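You operate a simulated robot arm through the tools that you are given. There is no shell and no other tool.

You run a simulated robot arm. Do the job below in one go: nothing can be reset, and whatever is moved stays where it is left.

JOB
Stow the NEW sign in the cart drawer, fold the leaf down, roll to the floor tape and brake.
Fine: both signs lie on the cart top, the other stays there; drawer shut before the cart rolls. Where these are worked on the way, their far stop is far enough and under half their travel is too little: cart drawer.

The check looks at the end state, three seconds after you hand in, the way a careful person would. Anything else that was tipped, shoved, dropped, spilled or broken makes it a failure. Flat cloth is picked up by pressing the open fingertips on it (5 to 10 N) and closing them slowly along it; thin cloth reads only 2 to 8 mm in the jaws.

ROBOT AND FRAMES
A 7-joint arm with a two-finger parallel gripper on a trunk, on a base that moves. Base frame: it is fixed to the floor where the robot stands at the start and does not move with it; the origin is under the middle of the robot, x ahead of it, y to its left, z up. Lengths are in cm, angles in rad, forces in N, time in s.
With the tool pointing down near the work surface it reaches from about 36 to 76 cm from the robot's upright axis, wherever it stands. Its first joint turns from -2.496 to 2.496 rad. Places, roughly: blue cart [100, -10, 60]; cart drawer [70, -10, 80]; cart leaf [80, 40, 90]; inside of the cart drawer [70, -10, 80]. Payload 3 kg.
The tool frame sits at the grasp point between the pads (the TCP): z along the fingers, y along the line on which they close. The tips reach 3 cm beyond it. Largest opening 9.4 cm; finger width 2.8, thickness 1; the body of the gripper, 5 by 9.6 cm, starts 5.5 cm behind the TCP.
Orientation is that of the tool frame in the base frame, as [roll, pitch, yaw] about the fixed x, y, z axes, in that order (R = Rz(yaw) Ry(pitch) Rx(roll)). With the fingers straight down and closing along the base's y, the tool's x points along the base's -x, its y along +y and its z along -z.

CONTROLS
- The arm moves only by the tool servo_tool. Its arguments are lists of equal length, an entry for each row: "slide": the shift along the base's x, y, z in cm, a list of three; "turn": the turn, a rotation vector about the base's x, y, z in degrees, a list of three; "gripper": the opening in per cent of the stroke, from 0 (shut) to 100 (fully open). In form: {"slide": [[tx, ty, tz], ...], "turn": [[rx, ry, rz], ...], "gripper": [gripper, ...]}. A call has 1 to 20 rows; each row is the pose to reach, as a shift and turn from the pose commanded when the call began. Each row takes 0.2 s and may step no farther than 5 cm and 0.15 rad from the row before; otherwise, or with a gripper value out of range, the whole call is refused. A pose out of reach is approached as far as the arm can. The call stops where the force on the tool passes 80 N (or 10 N more than at its start, if that is more) or the arm is blocked; 0.2 s more then pass. Each finger travels about 4.5 cm/s and halts on what it meets, pressing with about 23 N; the grip force reading is that of the motor and also rises with nothing between the fingers. The clock runs only during rows and for 0.2 s after the last one: add rows that repeat a pose to give the fingers time. It gives the time, the measured TCP pose, the force on the tool (base axes), the opening and the grip force at its end, in the units of the frame above (readings bear some noise), with the torque about the TCP (base axes, N m) and any sound that the robot's microphone picked up.
- Cameras (640 x 400 px; columns grow to the right, rows downward): "scene" is now at [3.71, 10.47, 172.11]; the picture's right is [-0.52, -0.86, 0.00], its down [-0.70, 0.42, -0.58] and it looks along [0.50, -0.30, -0.81] (base axes); focal length 265 px, centre (320, 200). "wrist" rides on the gripper at [7.6, 1.4, -10.2] in the tool frame; the picture's right is [-0.18, 0.98, 0.00], its down [-0.75, -0.14, -0.64] and it looks along [-0.63, -0.12, 0.77] (tool axes); focal length 243 px, centre (320, 200). There is no depth. A picture from a camera that has moved, and an enlarged one, comes with that camera's place and axes in the base frame and with its lens.
- grab_frame(camera): a new picture of that camera. No time passes.
- raise_lower(by): moves the trunk up (or, below 0, down) by that many cm; the arm and the scene camera ride with it, the base frame stays. It gives what a move gives, with no picture.
- roll_base(legs): drives the robot by 1 to 6 legs, each [ahead, left, turn to the left] in cm, cm and rad, along the robot's own axes; the way and the turn of a leg run together, so that a leg with both is an arc; at most 150 cm and 3.142 rad a leg. The arm and the cameras ride along, it lands a little off, and it stops where it bumps. It gives what a move gives.
- aim_head(pan, tilt): turns the head with the scene camera to pan (to the left, within 2.496 rad either way) and tilt (down, from -0.506 to 1.204), counted from straight ahead of the robot. It gives what a move gives.
- zoom(camera, box): a new picture of the part [left, top, right, bottom] of that camera's present view, enlarged. No time passes.
- job_done(): hands the job in; it is judged then, once.

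Places have to be worked out from the pictures, the camera data and where the tool is seen. Open the gripper and draw the arm clear of the work before you hand the job in, unless the task says otherwise.

The tools are called after "Request:" as a command line: name --argument value ..., lists and objects as JSON in quotes. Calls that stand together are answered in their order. servo_tool: Moves the arm, as the interface text tells. Its arguments: {"type":"object","properties":{"slide":{"type":"array","items":{"type":"array","items":{"type":"number"}}},"turn":{"type":"array","items":{"type":"array","items":{"type":"number"}}},"gripper":{"type":"array","items":{"type":"number"}}},"required":["slide","turn","gripper"]} The other tools are called the same way: raise_lower (by) moves the trunk up or down; roll_base (legs) drives the base; aim_head (pan, tilt) turns the head that bears the scene camera; grab_frame (camera) takes a picture; zoom (camera, box) takes an enlarged picture of a part of a camera's view; job_done () hands the job in.

At the start:

```text
time: 0.0
eef_pos: [55.53, 12.38, 122.26]
tcp_rot: [-3.141, -0.003, -3.142]
wrist_force: [-0.1, 0.0, 0.1]
ft_torque: [0.0, 0.01, 0.03]
gripper_width: 9.38
grip_force: 0.0
trunk travel left (down, up): [-17.5, 21.5]
robot x, y, heading: [0.1, 0.13, 0.002]
head pan, tilt (commanded): [-0.545, 0.948]
```

scene: 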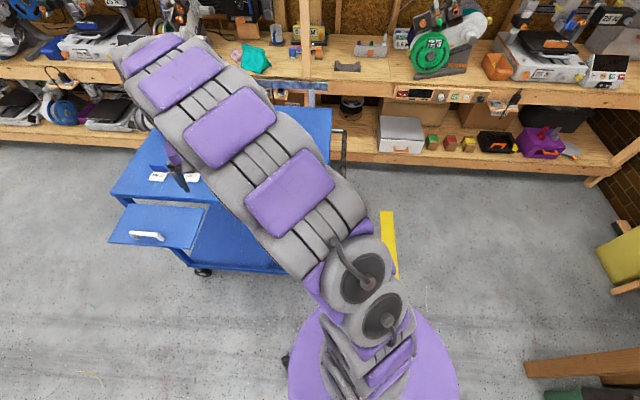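
wrist: 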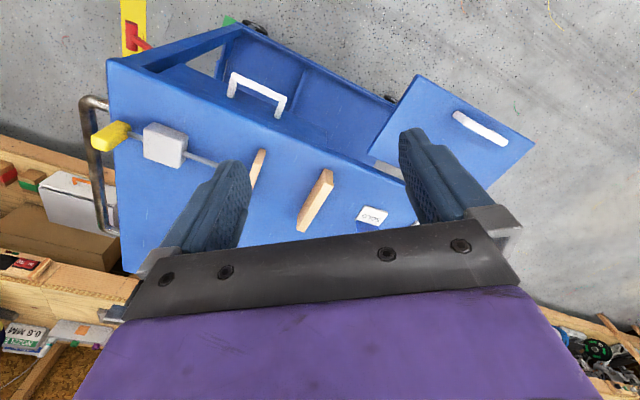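

The first pictures show a blue cart with a drawer handle, a raised leaf with a white handle and a pushing handle at the far end. I look closer before I act.

Request:
zoom --camera "wrist" --box '[80, 0, 400, 200]'

Request:
zoom --camera "wrist" --box '[220, 80, 540, 280]'

Request:
zoom --camera "scene" --box '[80, 100, 400, 300]'

```text
2.00 times, centred on (240, 100) of wrist
camera zoom: at [47.94, 13.74, 132.43], right [0.18, 0.98, 0.0], down [0.75, -0.14, 0.64], along [0.63, -0.12, -0.77], focal length 485 px, centre (480, 400)
```

zoom: 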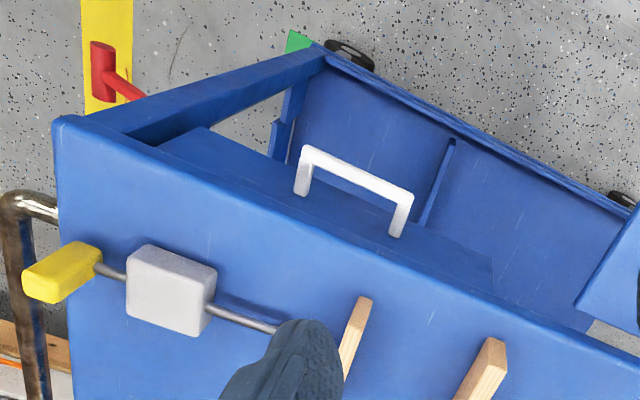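

```text
2.00 times, centred on (380, 180) of wrist
camera zoom: at [47.94, 13.74, 132.43], right [0.18, 0.98, 0.0], down [0.75, -0.14, 0.64], along [0.63, -0.12, -0.77], focal length 485 px, centre (200, 240)
```

zoom: 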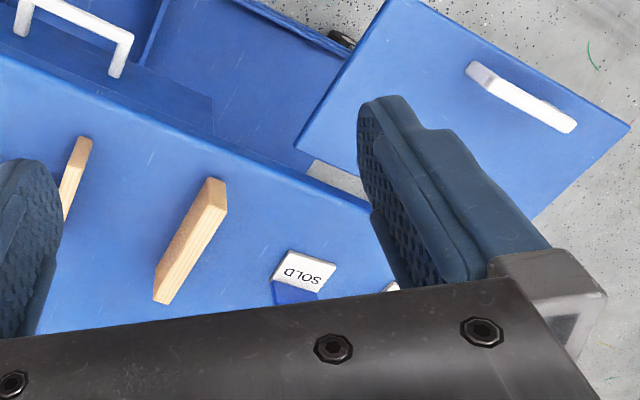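

```text
2.00 times, centred on (240, 200) of scene
camera zoom: at [3.71, 10.47, 172.11], right [-0.52, -0.86, 0.0], down [-0.7, 0.42, -0.58], along [0.5, -0.3, -0.81], focal length 530 px, centre (480, 200)
```

zoom: 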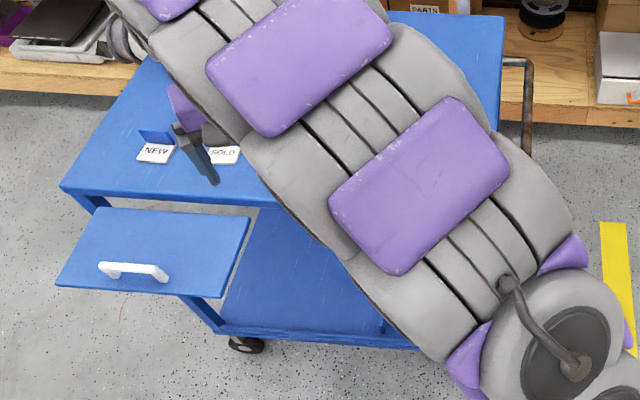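

The arm hides most of the cart from the scene camera, so I swing the tool to the left and back, staying high, and then look again.

Request:
servo_tool --slide '[[-3, 4, 0], [-6, 8, 0], [-9, 12, 0], [-12, 16, 0], [-15, 20, 0], [-18, 24, 0], [-20, 28, 0], [-22, 32, 0], [-24, 36, 0], [-26, 40, 0]]' --turn '[[0, 0, 0], [0, 0, 0], [0, 0, 0], [0, 0, 0], [0, 0, 0], [0, 0, 0], [0, 0, 0], [0, 0, 0], [0, 0, 0], [0, 0, 0]]' --gripper '[100, 100, 100, 100, 100, 100, 100, 100, 100, 100]'

Request:
grab_frame --camera "scene"

Request:
grab_frame --camera "wrist"

```text
time: 2.2
eef_pos: [29.39, 52.78, 122.41]
tcp_rot: [-3.139, 0.0, -3.141]
wrist_force: [0.0, -0.1, -0.1]
ft_torque: [-0.01, 0.01, 0.01]
gripper_width: 9.4
grip_force: 0.0
trunk travel left (down, up): [-17.5, 21.5]
robot x, y, heading: [0.1, -0.18, -0.003]
head pan, tilt (commanded): [-0.545, 0.948]
```

```text
taken
camera scene: at [3.56, 11.17, 172.07], right [-0.52, -0.86, 0.01], down [-0.7, 0.42, -0.59], along [0.5, -0.31, -0.81], focal length 265 px, centre (320, 200)
```

scene: 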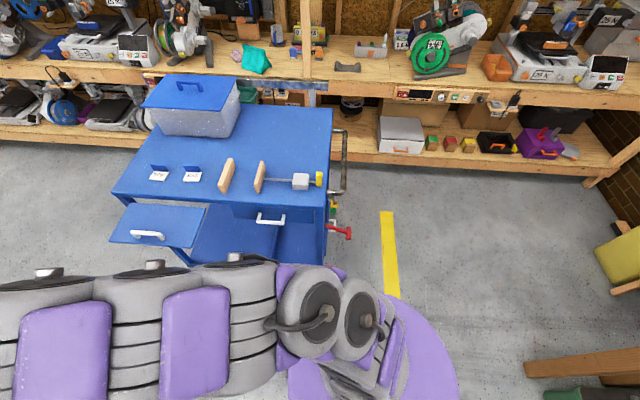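

```text
taken
camera wrist: at [21.8, 54.17, 132.55], right [0.18, 0.98, 0.0], down [0.75, -0.14, 0.64], along [0.63, -0.12, -0.77], focal length 243 px, centre (320, 200)
```

wrist: 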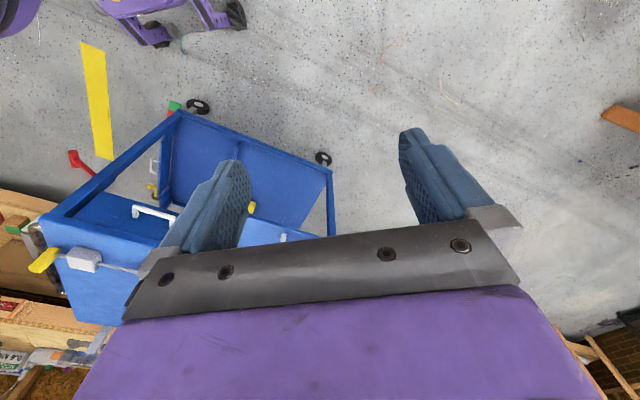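

Now the cart top is visible: a lidded tote, two little signs, two wooden blocks and a rod with a grey block and yellow knob. I enlarge the parts.

Request:
zoom --camera "scene" --box '[100, 140, 260, 240]'

Request:
zoom --camera "scene" --box '[200, 140, 360, 240]'

Request:
zoom --camera "scene" --box '[300, 160, 420, 310]'

Request:
zoom --camera "wrist" --box '[20, 80, 340, 280]'

```text
4.00 times, centred on (180, 190) of scene
camera zoom: at [3.56, 11.17, 172.07], right [-0.52, -0.86, 0.01], down [-0.7, 0.42, -0.59], along [0.5, -0.31, -0.81], focal length 1061 px, centre (880, 240)
```

zoom: 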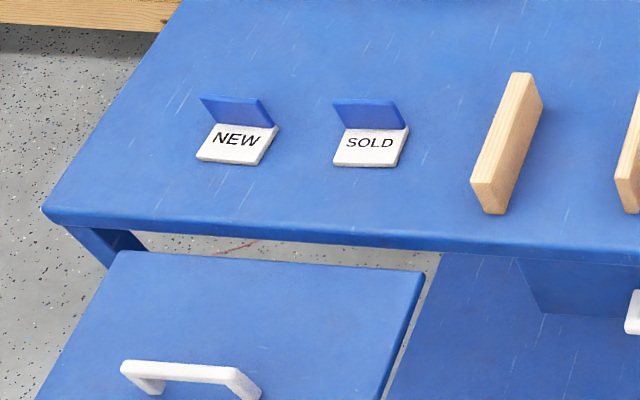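

```text
4.00 times, centred on (280, 190) of scene
camera zoom: at [3.56, 11.17, 172.07], right [-0.52, -0.86, 0.01], down [-0.7, 0.42, -0.59], along [0.5, -0.31, -0.81], focal length 1061 px, centre (480, 240)
```

zoom: 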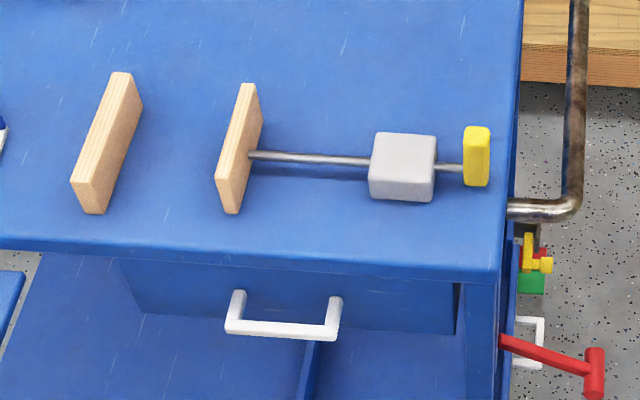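

```text
2.67 times, centred on (360, 235) of scene
camera zoom: at [3.56, 11.17, 172.07], right [-0.52, -0.86, 0.01], down [-0.7, 0.42, -0.59], along [0.5, -0.31, -0.81], focal length 707 px, centre (213, 107)
```

zoom: 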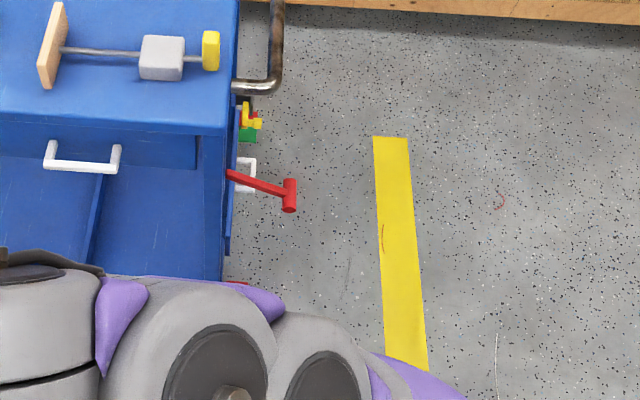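

```text
2.00 times, centred on (180, 180) of wrist
camera zoom: at [21.8, 54.17, 132.55], right [0.18, 0.98, 0.0], down [0.75, -0.14, 0.64], along [0.63, -0.12, -0.77], focal length 485 px, centre (600, 240)
```

zoom: 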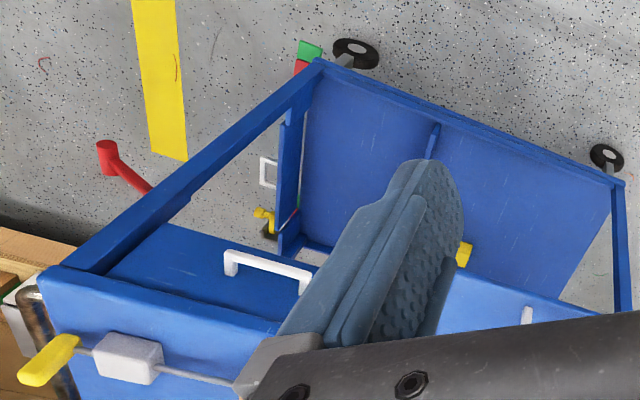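

The cart stands turned by about 35° to my frame: its front edge runs from about [50,-21] to [98,47], with the leaf hinged on the front left, the drawer on the front right, and the push bar, red lever and coloured pedals at the right end. The tape lies about 45 cm beyond the right end. I look around before driving there to study the right end.

Request:
aim_head --pan -1.5 --tilt 0.7

Request:
grab_frame --camera "scene"

Request:
aim_head --pan -2.4 --tilt 0.7

Request:
grab_frame --camera "scene"

Request:
aim_head --pan 2.4 --tilt 0.7

Request:
grab_frame --camera "scene"

```text
time: 3.4
eef_pos: [29.29, 52.42, 122.43]
tcp_rot: [3.141, 0.0, -3.141]
wrist_force: [-0.8, 0.7, 0.2]
ft_torque: [-0.01, 0.0, 0.01]
gripper_width: 9.39
grip_force: 0.1
trunk travel left (down, up): [-17.5, 21.5]
robot x, y, heading: [0.18, -0.05, 0.001]
head pan, tilt (commanded): [-1.499, 0.7]
```

```text
taken
camera scene: at [-2.07, 6.17, 174.07], right [-1.0, -0.07, 0.0], down [-0.05, 0.64, -0.77], along [0.05, -0.77, -0.64], focal length 265 px, centre (320, 200)
```

scene: 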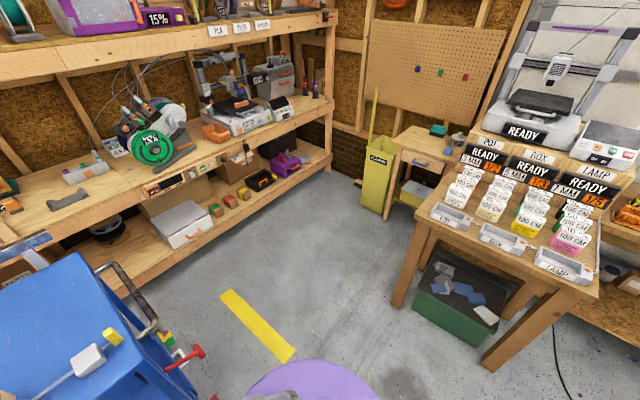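

```text
time: 4.6
eef_pos: [29.49, 52.4, 122.34]
tcp_rot: [-3.141, 0.0, -3.142]
wrist_force: [0.1, -0.3, -0.5]
ft_torque: [0.01, 0.0, 0.01]
gripper_width: 9.42
grip_force: 0.1
trunk travel left (down, up): [-17.5, 21.5]
robot x, y, heading: [0.09, 0.01, -0.001]
head pan, tilt (commanded): [-2.4, 0.7]
```

```text
taken
camera scene: at [-8.95, 8.92, 174.07], right [-0.68, 0.74, 0.0], down [0.47, 0.43, -0.77], along [-0.56, -0.52, -0.64], focal length 265 px, centre (320, 200)
```

scene: 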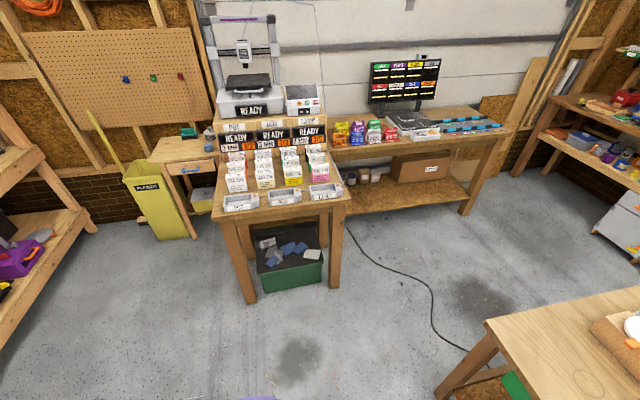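

```text
time: 8.4
eef_pos: [29.45, 52.44, 122.41]
tcp_rot: [-3.141, 0.0, -3.141]
wrist_force: [0.1, -0.4, -0.6]
ft_torque: [0.0, -0.02, 0.04]
gripper_width: 9.39
grip_force: 0.0
trunk travel left (down, up): [-17.5, 21.5]
robot x, y, heading: [-0.19, 0.32, -0.001]
head pan, tilt (commanded): [2.4, 0.7]
```

```text
taken
camera scene: at [-8.96, 20.42, 174.03], right [0.68, 0.74, 0.0], down [0.47, -0.44, -0.76], along [-0.56, 0.51, -0.65], focal length 265 px, centre (320, 200)
```

scene: 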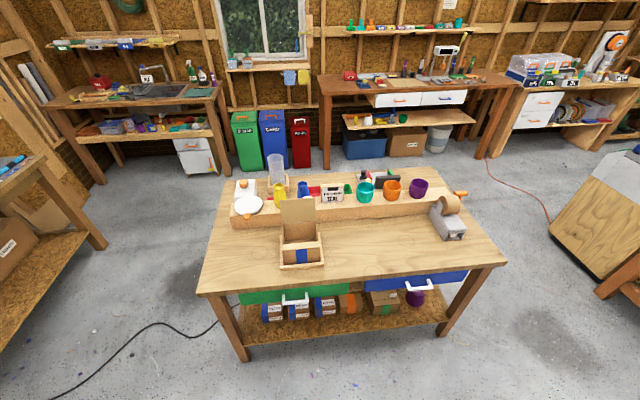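

A table stands behind on the left and a kiosk table on the right rear (near corner about [-47,-95]), so I must keep clear of both. I aim the head at the cart's right end and enlarge it.

Request:
aim_head --pan -0.85 --tilt 0.9

Request:
grab_frame --camera "scene"

Request:
zoom --camera "scene" --box '[180, 120, 340, 220]'

```text
time: 11.2
eef_pos: [29.4, 52.35, 122.4]
tcp_rot: [3.141, 0.0, 3.141]
wrist_force: [0.7, 0.4, 0.5]
ft_torque: [-0.03, 0.04, 0.02]
gripper_width: 9.38
grip_force: 0.1
trunk travel left (down, up): [-17.5, 21.5]
robot x, y, heading: [0.15, 0.45, 0.004]
head pan, tilt (commanded): [-0.85, 0.901]
```

```text
taken
camera scene: at [2.3, 8.99, 172.44], right [-0.75, -0.66, 0.0], down [-0.52, 0.59, -0.62], along [0.41, -0.47, -0.78], focal length 265 px, centre (320, 200)
```

scene: 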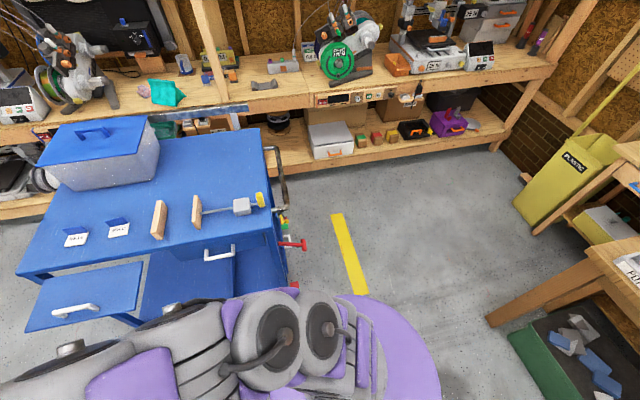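

```text
4.00 times, centred on (260, 170) of scene
camera zoom: at [2.3, 8.99, 172.44], right [-0.75, -0.66, 0.0], down [-0.52, 0.59, -0.62], along [0.41, -0.47, -0.78], focal length 1061 px, centre (560, 320)
```

zoom: 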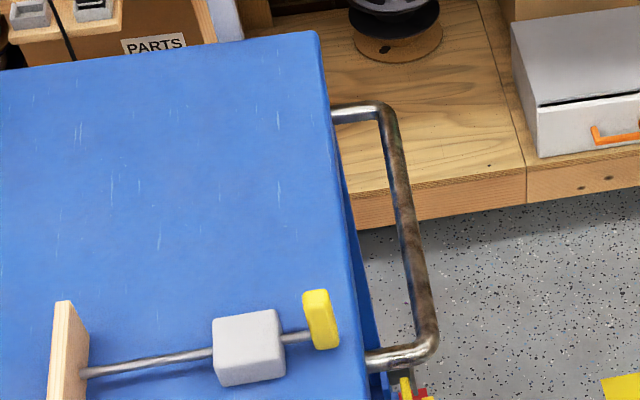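

To see the right end properly I drive sideways to the right, clear of the cart corner, then turn the head back at the cart.

Request:
roll_base --legs '[[-3, -100, 0], [13, 0, 0]]'

Request:
aim_head --pan 0.6 --tilt 0.9

Request:
grab_frame --camera "scene"

Request:
grab_frame --camera "wrist"

```text
time: 17.4
eef_pos: [39.8, -49.87, 122.24]
tcp_rot: [-3.138, -0.003, 3.14]
wrist_force: [0.9, -1.0, -0.6]
ft_torque: [0.03, 0.05, -0.01]
gripper_width: 9.43
grip_force: 0.1
trunk travel left (down, up): [-17.5, 21.5]
robot x, y, heading: [10.2, -102.49, -0.001]
head pan, tilt (commanded): [-0.85, 0.901]
```

```text
time: 19.0
eef_pos: [39.68, -50.54, 122.59]
tcp_rot: [3.141, -0.001, 3.14]
wrist_force: [0.8, -0.2, 0.0]
ft_torque: [0.02, 0.0, 0.02]
gripper_width: 9.38
grip_force: 0.0
trunk travel left (down, up): [-17.5, 21.5]
robot x, y, heading: [9.98, -102.75, -0.0]
head pan, tilt (commanded): [0.6, 0.901]
```

```text
taken
camera scene: at [13.65, -83.36, 172.37], right [0.56, -0.83, 0.0], down [-0.65, -0.44, -0.62], along [0.51, 0.35, -0.79], focal length 265 px, centre (320, 200)
```

scene: 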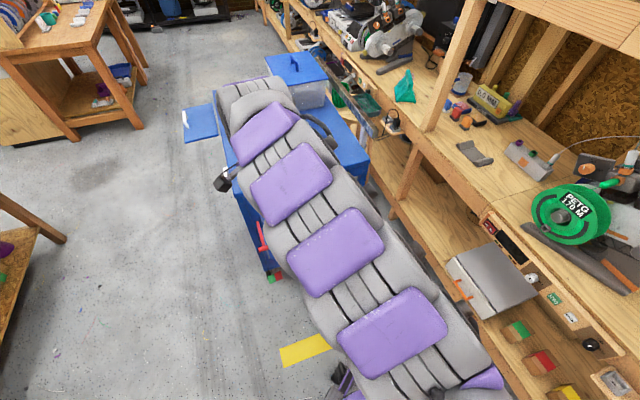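

```text
taken
camera wrist: at [32.03, -49.02, 132.74], right [0.19, 0.98, 0.0], down [0.75, -0.14, 0.64], along [0.63, -0.12, -0.77], focal length 243 px, centre (320, 200)
```

wrist: 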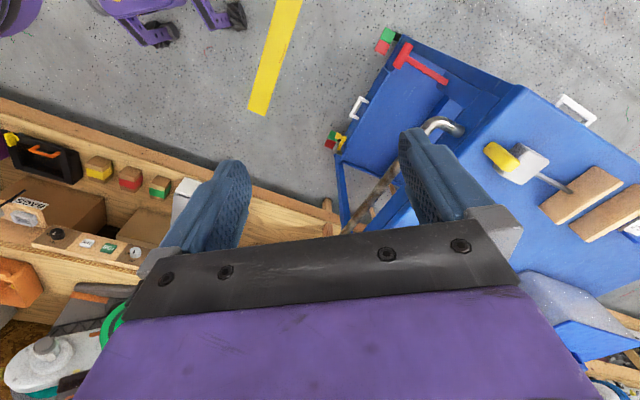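

The wrist camera sees the right end from above; I enlarge that part.

Request:
zoom --camera "wrist" --box '[310, 20, 470, 120]'

Request:
zoom --camera "wrist" --box '[310, 90, 470, 190]'

Request:
zoom --camera "scene" --box '[160, 140, 400, 290]'

```text
4.00 times, centred on (390, 70) of wrist
camera zoom: at [32.03, -49.02, 132.74], right [0.19, 0.98, 0.0], down [0.75, -0.14, 0.64], along [0.63, -0.12, -0.77], focal length 970 px, centre (40, 720)
```

zoom: 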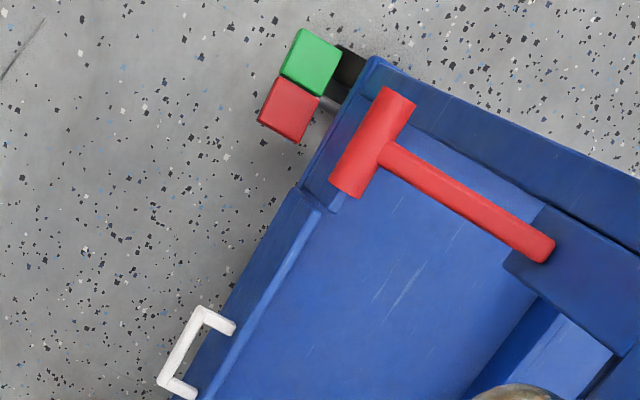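

```text
4.00 times, centred on (390, 140) of wrist
camera zoom: at [32.03, -49.02, 132.74], right [0.19, 0.98, 0.0], down [0.75, -0.14, 0.64], along [0.63, -0.12, -0.77], focal length 970 px, centre (40, 440)
```

zoom: 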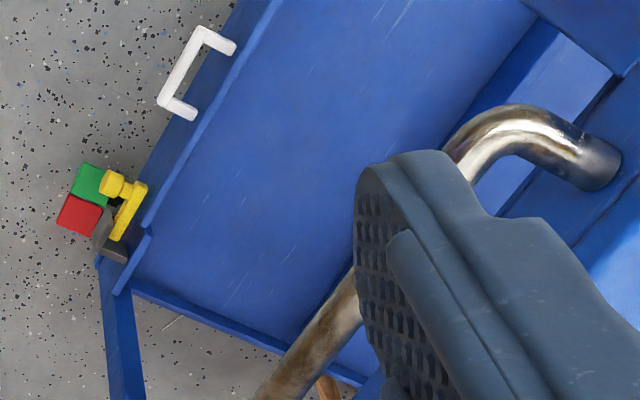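

```text
2.67 times, centred on (280, 215) of scene
camera zoom: at [13.65, -83.36, 172.37], right [0.56, -0.83, 0.0], down [-0.65, -0.44, -0.62], along [0.51, 0.35, -0.79], focal length 707 px, centre (427, 160)
```

zoom: 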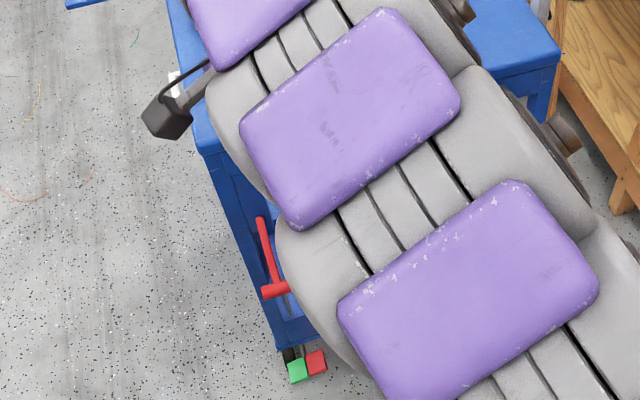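

The right end carries a red T lever, two green/red pedal pairs at the casters, and a low white handle with a yellow latch. I turn the robot to face the cart's end so that the arm is out of the camera's way.

Request:
roll_base --legs '[[0, 0, 0.957]]'

Request:
aim_head --pan 0.0 --tilt 0.75

Request:
grab_frame --camera "scene"

```text
time: 21.9
eef_pos: [-15.79, -49.08, 122.76]
tcp_rot: [3.138, 0.001, -2.175]
wrist_force: [-0.4, -0.2, 0.7]
ft_torque: [-0.02, -0.01, -0.02]
gripper_width: 9.39
grip_force: 0.1
trunk travel left (down, up): [-17.5, 21.5]
robot x, y, heading: [10.13, -102.39, 0.968]
head pan, tilt (commanded): [0.6, 0.901]
```

```text
time: 22.9
eef_pos: [-15.5, -49.22, 122.88]
tcp_rot: [3.135, 0.0, -2.175]
wrist_force: [0.2, 0.0, 0.3]
ft_torque: [-0.03, 0.04, -0.02]
gripper_width: 9.39
grip_force: 0.0
trunk travel left (down, up): [-17.5, 21.5]
robot x, y, heading: [9.97, -102.56, 0.966]
head pan, tilt (commanded): [0.0, 0.75]
```

```text
taken
camera scene: at [1.25, -89.76, 173.6], right [0.82, -0.57, 0.0], down [-0.39, -0.56, -0.73], along [0.42, 0.6, -0.68], focal length 265 px, centre (320, 200)
```

scene: 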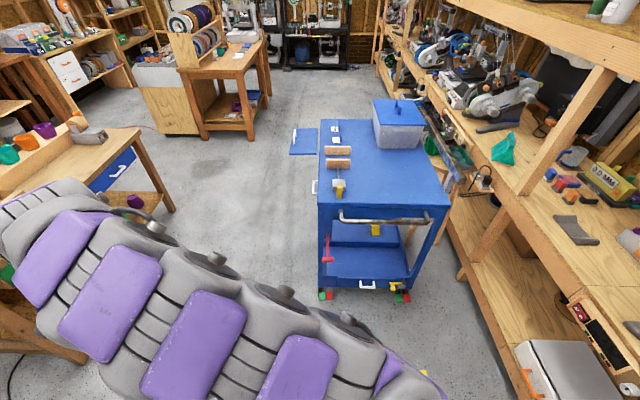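

Request:
zoom --camera "scene" --box '[280, 190, 480, 315]'

Request:
zoom --camera "scene" --box '[300, 230, 420, 305]'

Request:
zoom --camera "scene" --box '[280, 90, 440, 190]'

```text
3.20 times, centred on (380, 252) of scene
camera zoom: at [1.25, -89.76, 173.6], right [0.82, -0.57, 0.0], down [-0.39, -0.56, -0.73], along [0.42, 0.6, -0.68], focal length 849 px, centre (128, 32)
```

zoom: 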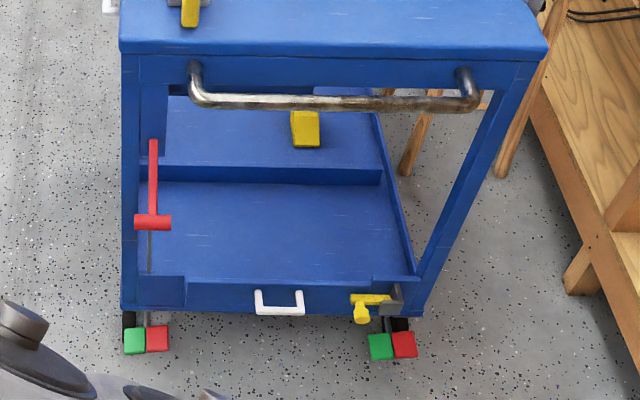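

```text
5.33 times, centred on (360, 268) of scene
camera zoom: at [1.25, -89.76, 173.6], right [0.82, -0.57, 0.0], down [-0.39, -0.56, -0.73], along [0.42, 0.6, -0.68], focal length 1414 px, centre (107, -160)
```

zoom: 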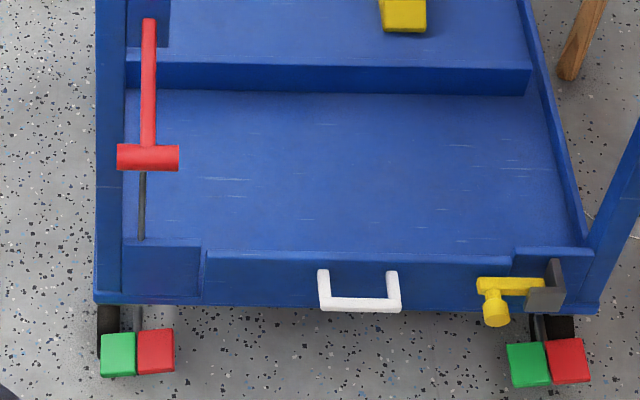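

```text
4.00 times, centred on (360, 140) of scene
camera zoom: at [1.25, -89.76, 173.6], right [0.82, -0.57, 0.0], down [-0.39, -0.56, -0.73], along [0.42, 0.6, -0.68], focal length 1061 px, centre (160, 440)
```

zoom: 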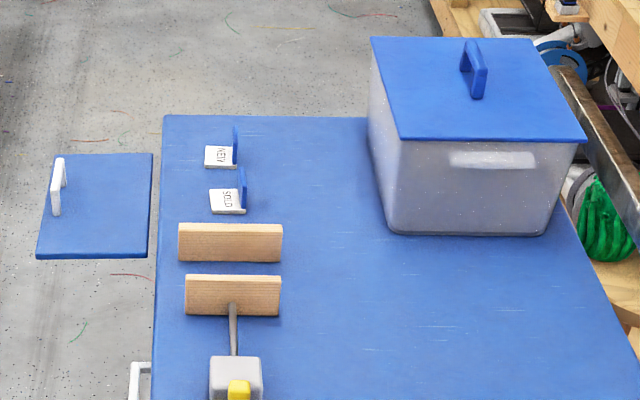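

The lower shelf has a tailgate (white handle, yellow latch); the red T lever sits at about [46,-32,67] on a pivot at [51,-25,76] with a rod running down to the caster brake. I lower the wrist camera in front of the right end to see the brake parts closely.

Request:
servo_tool --slide '[[2.72, -0.61, -3.3], [5.44, -1.22, -6.6], [8.16, -1.83, -9.9], [10.88, -2.44, -13.2], [13.6, -3.05, -16.5], [16.32, -3.66, -19.8], [19.04, -4.27, -23.1], [21.76, -4.88, -26.4], [24.48, -5.49, -29.7], [27.2, -6.1, -33], [29.92, -6.71, -36.3], [32.64, -7.32, -39.6], [35.36, -7.93, -42.9], [38.08, -8.54, -46.2], [40.8, -9.15, -49.5], [43.52, -9.76, -52.8], [46.24, -10.37, -56.1], [48.96, -10.98, -59.4]]' --turn '[[0, 0, 0], [0, 0, 0], [0, 0, 0], [0, 0, 0], [0, 0, 0], [0, 0, 0], [0, 0, 0], [0, 0, 0], [0, 0, 0], [0, 0, 0], [0, 0, 0], [0, 0, 0], [0, 0, 0], [0, 0, 0], [0, 0, 0], [0, 0, 0], [0, 0, 0], [0, 0, 0]]' --gripper '[100, 100, 100, 100, 100, 100, 100, 100, 100, 100, 100, 100, 100, 100, 100, 100, 100, 100]'

Request:
grab_frame --camera "wrist"

Request:
grab_frame --camera "scene"

```text
time: 26.6
eef_pos: [33.41, -60.09, 63.36]
tcp_rot: [3.133, 0.003, -2.174]
wrist_force: [0.6, 0.2, -0.1]
ft_torque: [0.03, -0.01, 0.04]
gripper_width: 9.41
grip_force: 0.0
trunk travel left (down, up): [-17.5, 21.5]
robot x, y, heading: [9.67, -102.7, 0.971]
head pan, tilt (commanded): [0.0, 0.75]
```

```text
taken
camera wrist: at [28.04, -65.6, 73.61], right [-0.7, 0.71, 0.01], down [0.55, 0.54, 0.64], along [0.45, 0.46, -0.77], focal length 243 px, centre (320, 200)
```

wrist: 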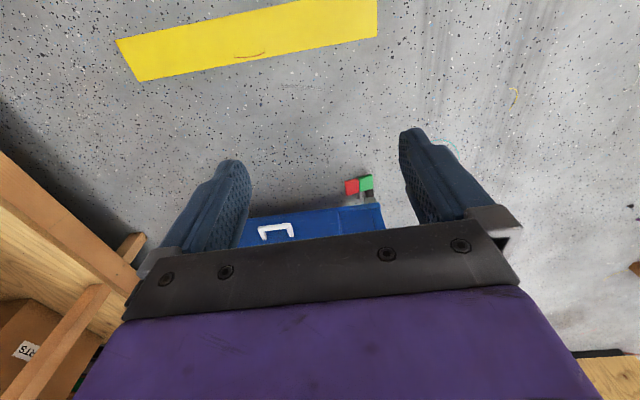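

```text
taken
camera scene: at [1.98, -89.82, 173.64], right [0.82, -0.57, 0.0], down [-0.39, -0.56, -0.73], along [0.41, 0.6, -0.68], focal length 265 px, centre (320, 200)
```

scene: 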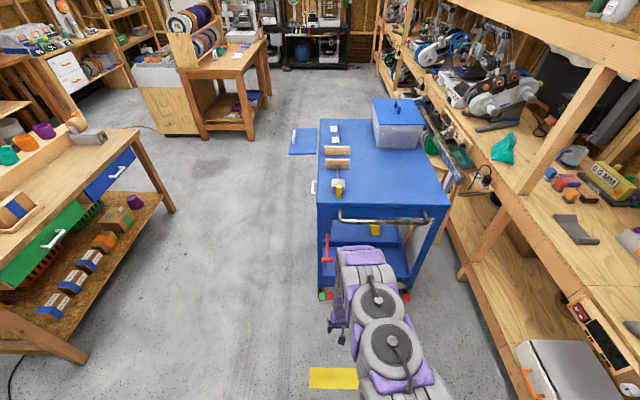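

The view is too steep, so I lower the trunk and tilt the tool forward by about 35° to look at the cart's end nearly level.

Request:
raise_lower --by -17

Request:
servo_tool --slide '[[0, 0, 0], [0, 0, 0], [0, 0, 0], [0, 0, 0], [0, 0, 0]]' --turn '[[5.7, -4.0, 0], [11.4, -8.0, 0], [17.1, -12, 0], [22.8, -16, 0], [28.5, -20, 0]]' --gripper '[100, 100, 100, 100, 100]'

Request:
grab_frame --camera "wrist"

```text
time: 28.6
eef_pos: [33.33, -60.14, 46.44]
tcp_rot: [3.134, -0.002, -2.176]
wrist_force: [0.3, 0.4, -0.2]
ft_torque: [0.02, 0.01, 0.01]
gripper_width: 9.42
grip_force: 0.1
trunk travel left (down, up): [-0.5, 38.5]
robot x, y, heading: [10.09, -102.74, 0.963]
head pan, tilt (commanded): [0.0, 0.75]
```

```text
time: 29.8
eef_pos: [33.4, -60.2, 46.5]
tcp_rot: [3.14, 0.61, -2.174]
wrist_force: [0.5, 0.5, 0.1]
ft_torque: [0.01, -0.02, -0.02]
gripper_width: 9.37
grip_force: 0.0
trunk travel left (down, up): [-0.5, 38.5]
robot x, y, heading: [10.33, -102.52, 0.966]
head pan, tilt (commanded): [0.0, 0.75]
```

```text
taken
camera wrist: at [25.34, -69.41, 50.48], right [-0.72, 0.68, 0.11], down [0.26, 0.13, 0.96], along [0.64, 0.72, -0.27], focal length 243 px, centre (320, 200)
```

wrist: 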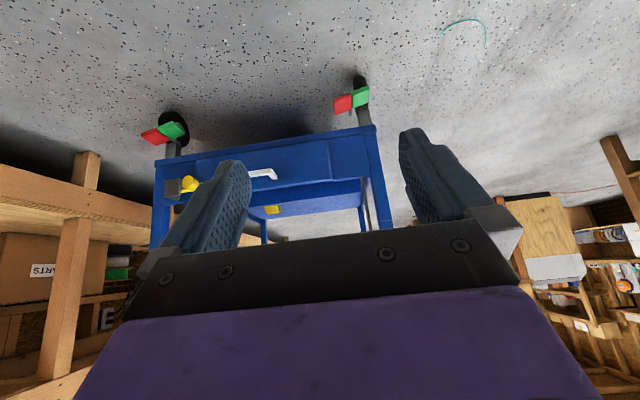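

Request:
zoom --camera "wrist" --box '[310, 60, 410, 122]'

Request:
zoom --camera "wrist" --box '[130, 90, 230, 152]'

Request:
zoom --camera "wrist" --box '[140, 110, 420, 285]'

```text
6.40 times, centred on (360, 91) of wrist
camera zoom: at [25.34, -69.41, 50.48], right [-0.72, 0.68, 0.11], down [0.26, 0.13, 0.96], along [0.64, 0.72, -0.27], focal length 1553 px, centre (64, 898)
```

zoom: 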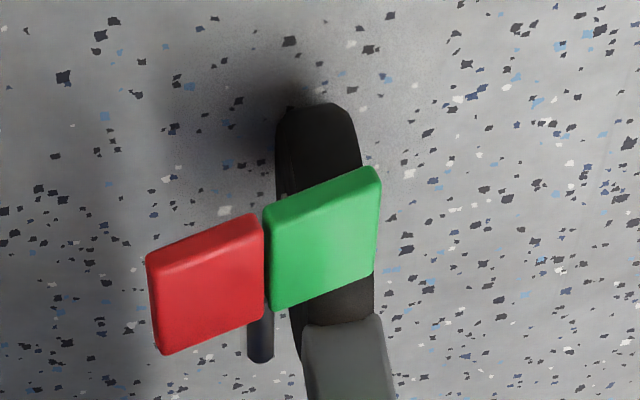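

```text
6.40 times, centred on (180, 121) of wrist
camera zoom: at [25.34, -69.41, 50.48], right [-0.72, 0.68, 0.11], down [0.26, 0.13, 0.96], along [0.64, 0.72, -0.27], focal length 1553 px, centre (1216, 706)
```

zoom: 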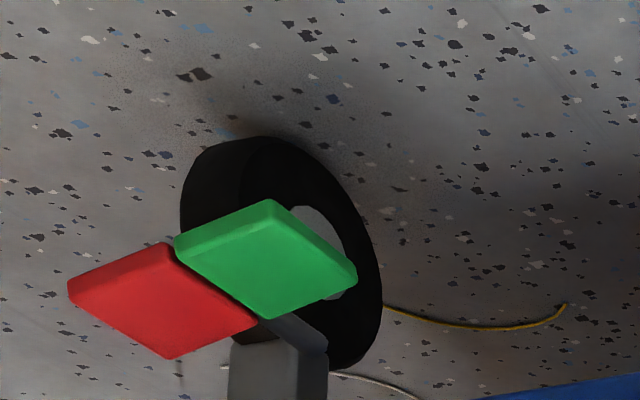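

```text
2.29 times, centred on (280, 198) of wrist
camera zoom: at [25.34, -69.41, 50.48], right [-0.72, 0.68, 0.11], down [0.26, 0.13, 0.96], along [0.64, 0.72, -0.27], focal length 555 px, centre (411, 206)
```

zoom: 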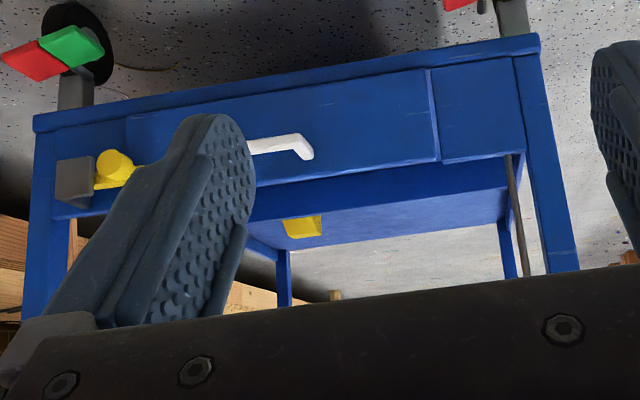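

The pedal rockers are tilted with the green side down, which looks like "free". I raise the trunk to bring the wrist camera level with the red lever and its rod.

Request:
raise_lower --by 16

Request:
grab_frame --camera "wrist"

Request:
zoom --camera "wrist" --box '[240, 60, 420, 230]'

```text
time: 31.6
eef_pos: [33.31, -60.12, 62.46]
tcp_rot: [3.141, 0.609, -2.172]
wrist_force: [-0.4, 1.5, 0.6]
ft_torque: [-0.03, -0.01, -0.01]
gripper_width: 9.39
grip_force: 0.0
trunk travel left (down, up): [-16.5, 22.5]
robot x, y, heading: [9.92, -102.69, 0.971]
head pan, tilt (commanded): [0.0, 0.75]
```

```text
taken
camera wrist: at [25.29, -69.34, 66.47], right [-0.73, 0.68, 0.11], down [0.26, 0.13, 0.96], along [0.64, 0.72, -0.27], focal length 243 px, centre (320, 200)
```

wrist: 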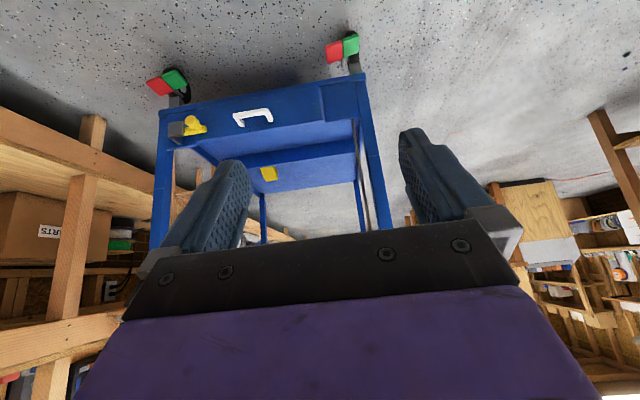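

```text
2.35 times, centred on (330, 145) of wrist
camera zoom: at [25.29, -69.34, 66.47], right [-0.73, 0.68, 0.11], down [0.26, 0.13, 0.96], along [0.64, 0.72, -0.27], focal length 571 px, centre (296, 329)
```

zoom: 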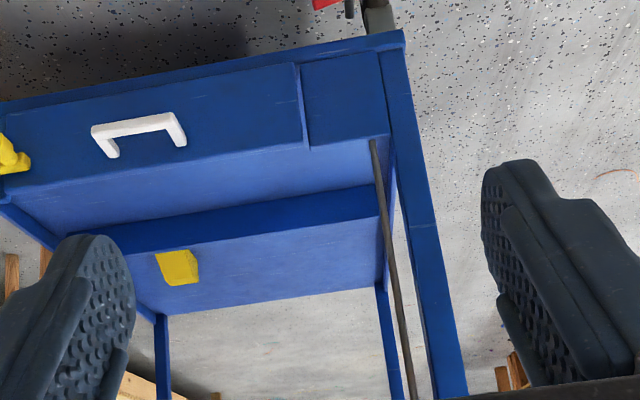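

The rod runs from the red lever down to the lower mechanism. I will test the lever gently: I level the tool (fingers forward towards the cart), close the fingers and look again before going under the T bar.

Request:
servo_tool --slide '[[0, 0, 0], [0, 0, 0], [0, 0, 0], [0, 0, 0], [0, 0, 0], [0, 0, 0], [0, 0, 0]]' --turn '[[6.5, -4.45, 0], [13.0, -8.9, 0], [19.4, -13.3, 0], [25.9, -17.8, 0], [32.4, -22.2, 0], [38.9, -26.7, 0], [45.4, -31.1, 0]]' --gripper '[85, 70, 50, 30, 10, 0, 0]'

Request:
grab_frame --camera "wrist"

Request:
grab_frame --camera "scene"

```text
time: 33.2
eef_pos: [34.96, -54.96, 74.98]
tcp_rot: [3.112, 1.476, -2.203]
wrist_force: [0.3, -0.5, 0.1]
ft_torque: [0.0, 0.02, 0.0]
gripper_width: 0.0
grip_force: 22.9
out of reach, approached as far as the arm can: row 3, 4, 5, 6, 7
trunk travel left (down, up): [-16.5, 22.5]
robot x, y, heading: [9.84, -102.6, 0.964]
head pan, tilt (commanded): [0.0, 0.75]
```

```text
taken
camera wrist: at [27.58, -63.12, 68.29], right [-0.8, 0.57, 0.19], down [-0.2, -0.55, 0.81], along [0.57, 0.61, 0.56], focal length 243 px, centre (320, 200)
```

wrist: 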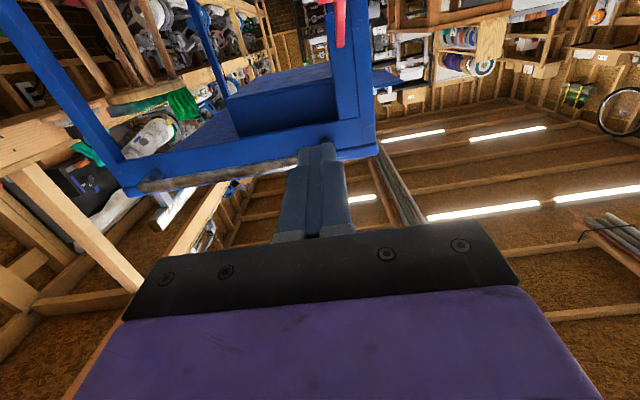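

```text
taken
camera scene: at [2.13, -90.04, 172.66], right [0.82, -0.57, 0.0], down [-0.39, -0.56, -0.73], along [0.41, 0.6, -0.68], focal length 265 px, centre (320, 200)
```

scene: 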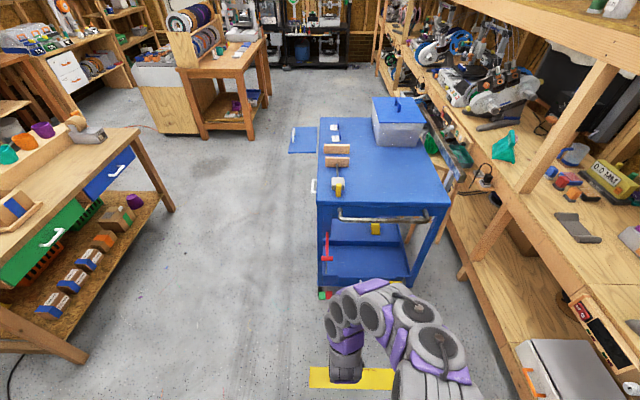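

The tool is now nearly level, but this spot is too close for the arm to hold it exactly. I move forward toward the T lever at a lower height and check the pose.

Request:
servo_tool --slide '[[1.8, 3.9, -2.5], [3.6, 7.8, -2.5], [5.4, 11.7, -2.5], [6.6, 14.5, -2.5], [6.6, 14.5, -2.5]]' --turn '[[0, 0, 0], [0, 0, 0], [0, 0, 0], [0, 0, 0], [0, 0, 0]]' --gripper '[0, 0, 0, 0, 0]'

Request:
grab_frame --camera "scene"

Request:
zoom --camera "scene" --box '[290, 200, 410, 320]'

```text
time: 34.4
eef_pos: [41.54, -39.96, 74.19]
tcp_rot: [-3.128, 1.476, -2.161]
wrist_force: [-0.3, -0.1, 0.6]
ft_torque: [0.0, -0.06, 0.01]
gripper_width: 0.0
grip_force: 23.5
out of reach, approached as far as the arm can: row 3, 4, 5
trunk travel left (down, up): [-16.5, 22.5]
robot x, y, heading: [9.88, -102.64, 0.963]
head pan, tilt (commanded): [0.0, 0.75]
```

```text
taken
camera scene: at [1.53, -89.57, 172.61], right [0.82, -0.57, 0.0], down [-0.39, -0.56, -0.73], along [0.42, 0.6, -0.68], focal length 265 px, centre (320, 200)
```

scene: 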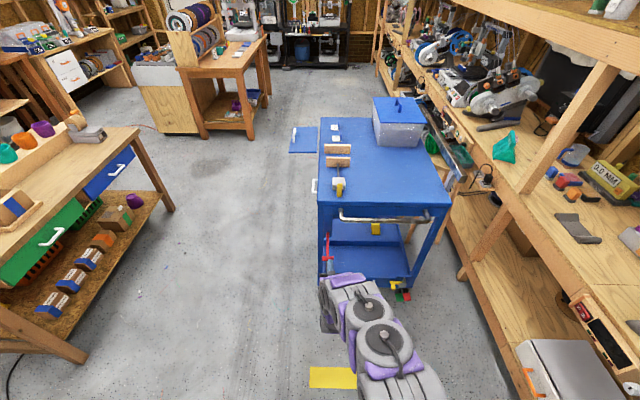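

```text
3.33 times, centred on (350, 260) of scene
camera zoom: at [1.53, -89.57, 172.61], right [0.82, -0.57, 0.0], down [-0.39, -0.56, -0.73], along [0.42, 0.6, -0.68], focal length 884 px, centre (220, 0)
```

zoom: 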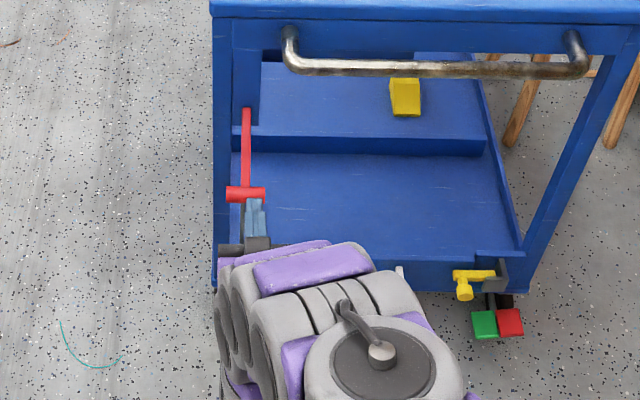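

The fingertips sit just in front of and above the T bar; the arm cannot go lower with a level tool at this trunk height, so I lower the trunk to bring the fingers below the bar's level.

Request:
raise_lower --by -13.5

Request:
zoom --camera "scene" --box '[290, 200, 410, 320]'

Request:
grab_frame --camera "wrist"

```text
time: 36.0
eef_pos: [41.52, -40.26, 60.6]
tcp_rot: [3.136, 1.476, -2.182]
wrist_force: [1.2, -0.1, 0.3]
ft_torque: [-0.02, 0.0, -0.01]
gripper_width: 0.04
grip_force: 23.6
trunk travel left (down, up): [-3.0, 36.0]
robot x, y, heading: [10.05, -102.74, 0.968]
head pan, tilt (commanded): [0.0, 0.75]
```

```text
3.33 times, centred on (350, 260) of scene
camera zoom: at [1.72, -89.83, 159.14], right [0.82, -0.57, 0.0], down [-0.39, -0.56, -0.73], along [0.42, 0.6, -0.68], focal length 884 px, centre (220, 0)
```

zoom: 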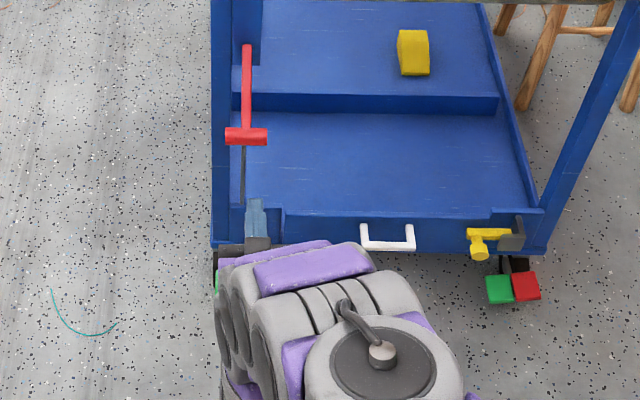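

```text
taken
camera wrist: at [34.22, -48.38, 53.95], right [-0.8, 0.57, 0.18], down [-0.21, -0.55, 0.81], along [0.56, 0.61, 0.56], focal length 243 px, centre (320, 200)
```

wrist: 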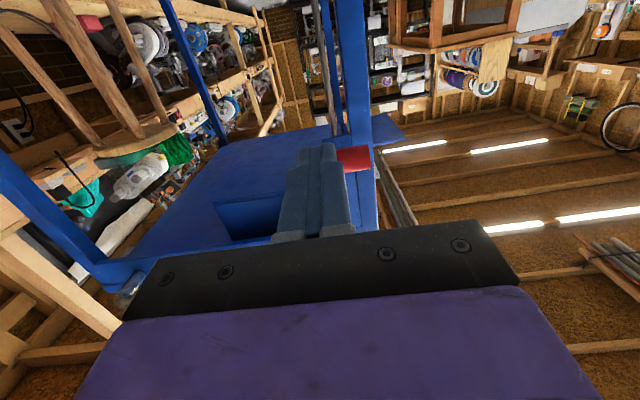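

The T bar lies just beyond and above the fingertips. I hold the pose for one row to learn where the commanded pose stands after the trunk move.

Request:
servo_tool --slide '[[0, 0, 0]]' --turn '[[0, 0, 0]]' --gripper '[0]'

```text
time: 36.4
eef_pos: [41.61, -40.21, 60.63]
tcp_rot: [3.135, 1.477, -2.181]
wrist_force: [0.0, 0.1, 0.5]
ft_torque: [-0.02, 0.02, -0.01]
gripper_width: 0.0
grip_force: 23.2
trunk travel left (down, up): [-3.0, 36.0]
robot x, y, heading: [10.11, -102.91, 0.964]
head pan, tilt (commanded): [0.0, 0.75]
```

The pose is now consistent. I slide the closed fingertips forward underneath the T bar, staying about 4 cm below it.

Request:
servo_tool --slide '[[1.9, 3.55, 0], [3.8, 7.1, 0]]' --turn '[[0, 0, 0], [0, 0, 0]]' --gripper '[0, 0]'

Request:
zoom --camera "scene" --box '[290, 200, 410, 320]'

Request:
grab_frame --camera "wrist"

```text
time: 37.0
eef_pos: [44.35, -34.91, 62.89]
tcp_rot: [3.138, 1.476, -2.175]
wrist_force: [-0.2, 0.2, 0.0]
ft_torque: [-0.01, -0.02, 0.0]
gripper_width: 0.0
grip_force: 23.1
out of reach, approached as far as the arm can: row 1, 2
trunk travel left (down, up): [-3.0, 36.0]
robot x, y, heading: [10.26, -102.69, 0.967]
head pan, tilt (commanded): [0.0, 0.75]
```

```text
3.33 times, centred on (350, 260) of scene
camera zoom: at [1.74, -89.8, 159.13], right [0.82, -0.57, 0.0], down [-0.39, -0.56, -0.73], along [0.42, 0.6, -0.68], focal length 884 px, centre (220, 0)
```

zoom: 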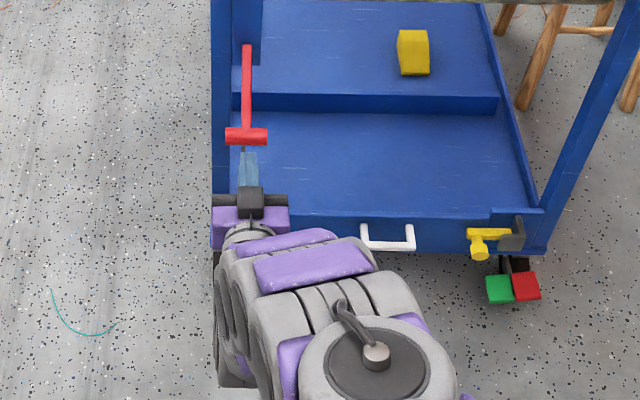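

```text
taken
camera wrist: at [36.87, -43.13, 56.02], right [-0.8, 0.57, 0.18], down [-0.21, -0.55, 0.81], along [0.56, 0.61, 0.56], focal length 243 px, centre (320, 200)
```

wrist: 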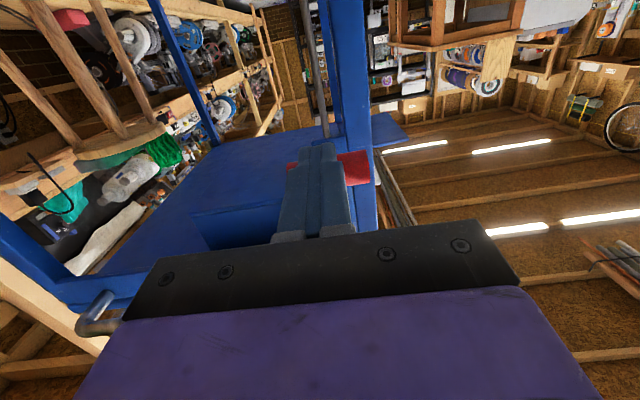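

The fingertips are under the T bar (tips at about z 64, bar underside near 66). I raise the trunk in small steps to lift the lever and watch the pedals.

Request:
raise_lower --by 3.5

Request:
zoom --camera "scene" --box '[290, 200, 410, 320]'

```text
time: 37.8
eef_pos: [44.19, -35.04, 66.15]
tcp_rot: [3.137, 1.474, -2.18]
wrist_force: [-0.4, -0.3, 0.1]
ft_torque: [0.0, 0.0, -0.03]
gripper_width: 0.0
grip_force: 23.1
trunk travel left (down, up): [-6.5, 32.5]
robot x, y, heading: [9.95, -102.49, 0.966]
head pan, tilt (commanded): [0.0, 0.75]
```

```text
3.33 times, centred on (350, 260) of scene
camera zoom: at [1.76, -89.77, 162.63], right [0.82, -0.57, 0.0], down [-0.39, -0.56, -0.73], along [0.42, 0.6, -0.68], focal length 884 px, centre (220, 0)
```

zoom: 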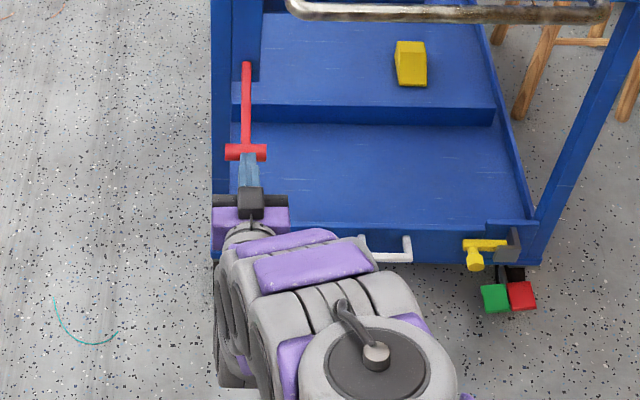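

No contact force yet, so the tips are probably just short of the bar. I lower 3 cm, roll the base 4 cm forward, and lift again.

Request:
raise_lower --by -4

Request:
roll_base --legs '[[5, 0, 0]]'

Request:
zoom --camera "scene" --box '[290, 200, 410, 320]'

Request:
zoom --camera "wrist" --box '[220, 100, 420, 240]'

```text
time: 38.6
eef_pos: [44.31, -35.05, 62.23]
tcp_rot: [3.135, 1.474, -2.183]
wrist_force: [-0.3, 0.6, -0.2]
ft_torque: [0.0, 0.01, -0.01]
gripper_width: 0.0
grip_force: 23.2
trunk travel left (down, up): [-2.5, 36.5]
robot x, y, heading: [10.12, -102.78, 0.965]
head pan, tilt (commanded): [0.0, 0.75]
```

```text
time: 39.6
eef_pos: [47.24, -30.84, 62.21]
tcp_rot: [3.134, 1.477, -2.181]
wrist_force: [0.1, 0.6, -2.4]
ft_torque: [0.02, 0.01, 0.0]
gripper_width: 0.02
grip_force: 22.7
trunk travel left (down, up): [-2.5, 36.5]
robot x, y, heading: [13.1, -98.59, 0.968]
head pan, tilt (commanded): [0.0, 0.75]
```

```text
3.33 times, centred on (350, 260) of scene
camera zoom: at [4.66, -85.58, 158.63], right [0.82, -0.57, 0.0], down [-0.39, -0.56, -0.73], along [0.41, 0.6, -0.68], focal length 884 px, centre (220, 0)
```

zoom: 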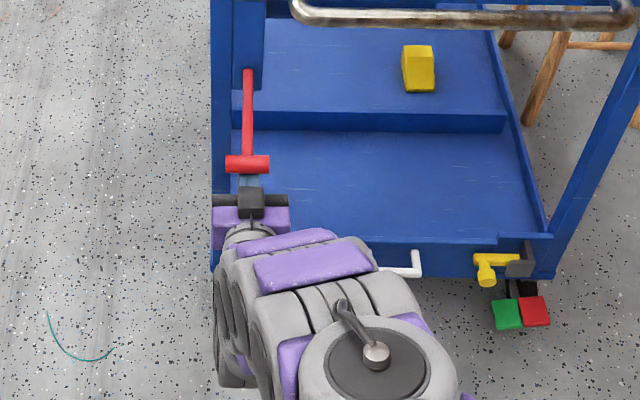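

```text
2.86 times, centred on (320, 170) of wrist
camera zoom: at [39.77, -38.95, 55.51], right [-0.8, 0.57, 0.18], down [-0.21, -0.55, 0.81], along [0.56, 0.61, 0.56], focal length 693 px, centre (320, 286)
```

zoom: 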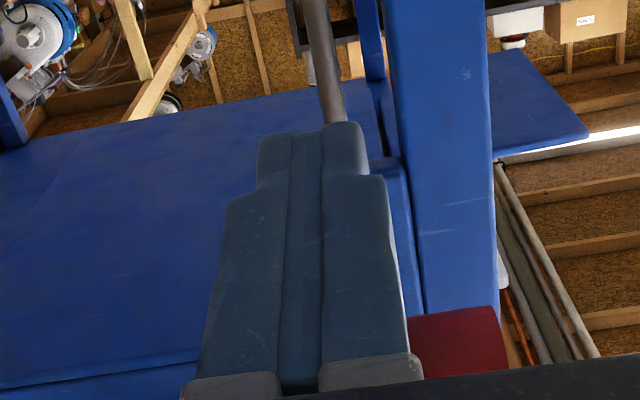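

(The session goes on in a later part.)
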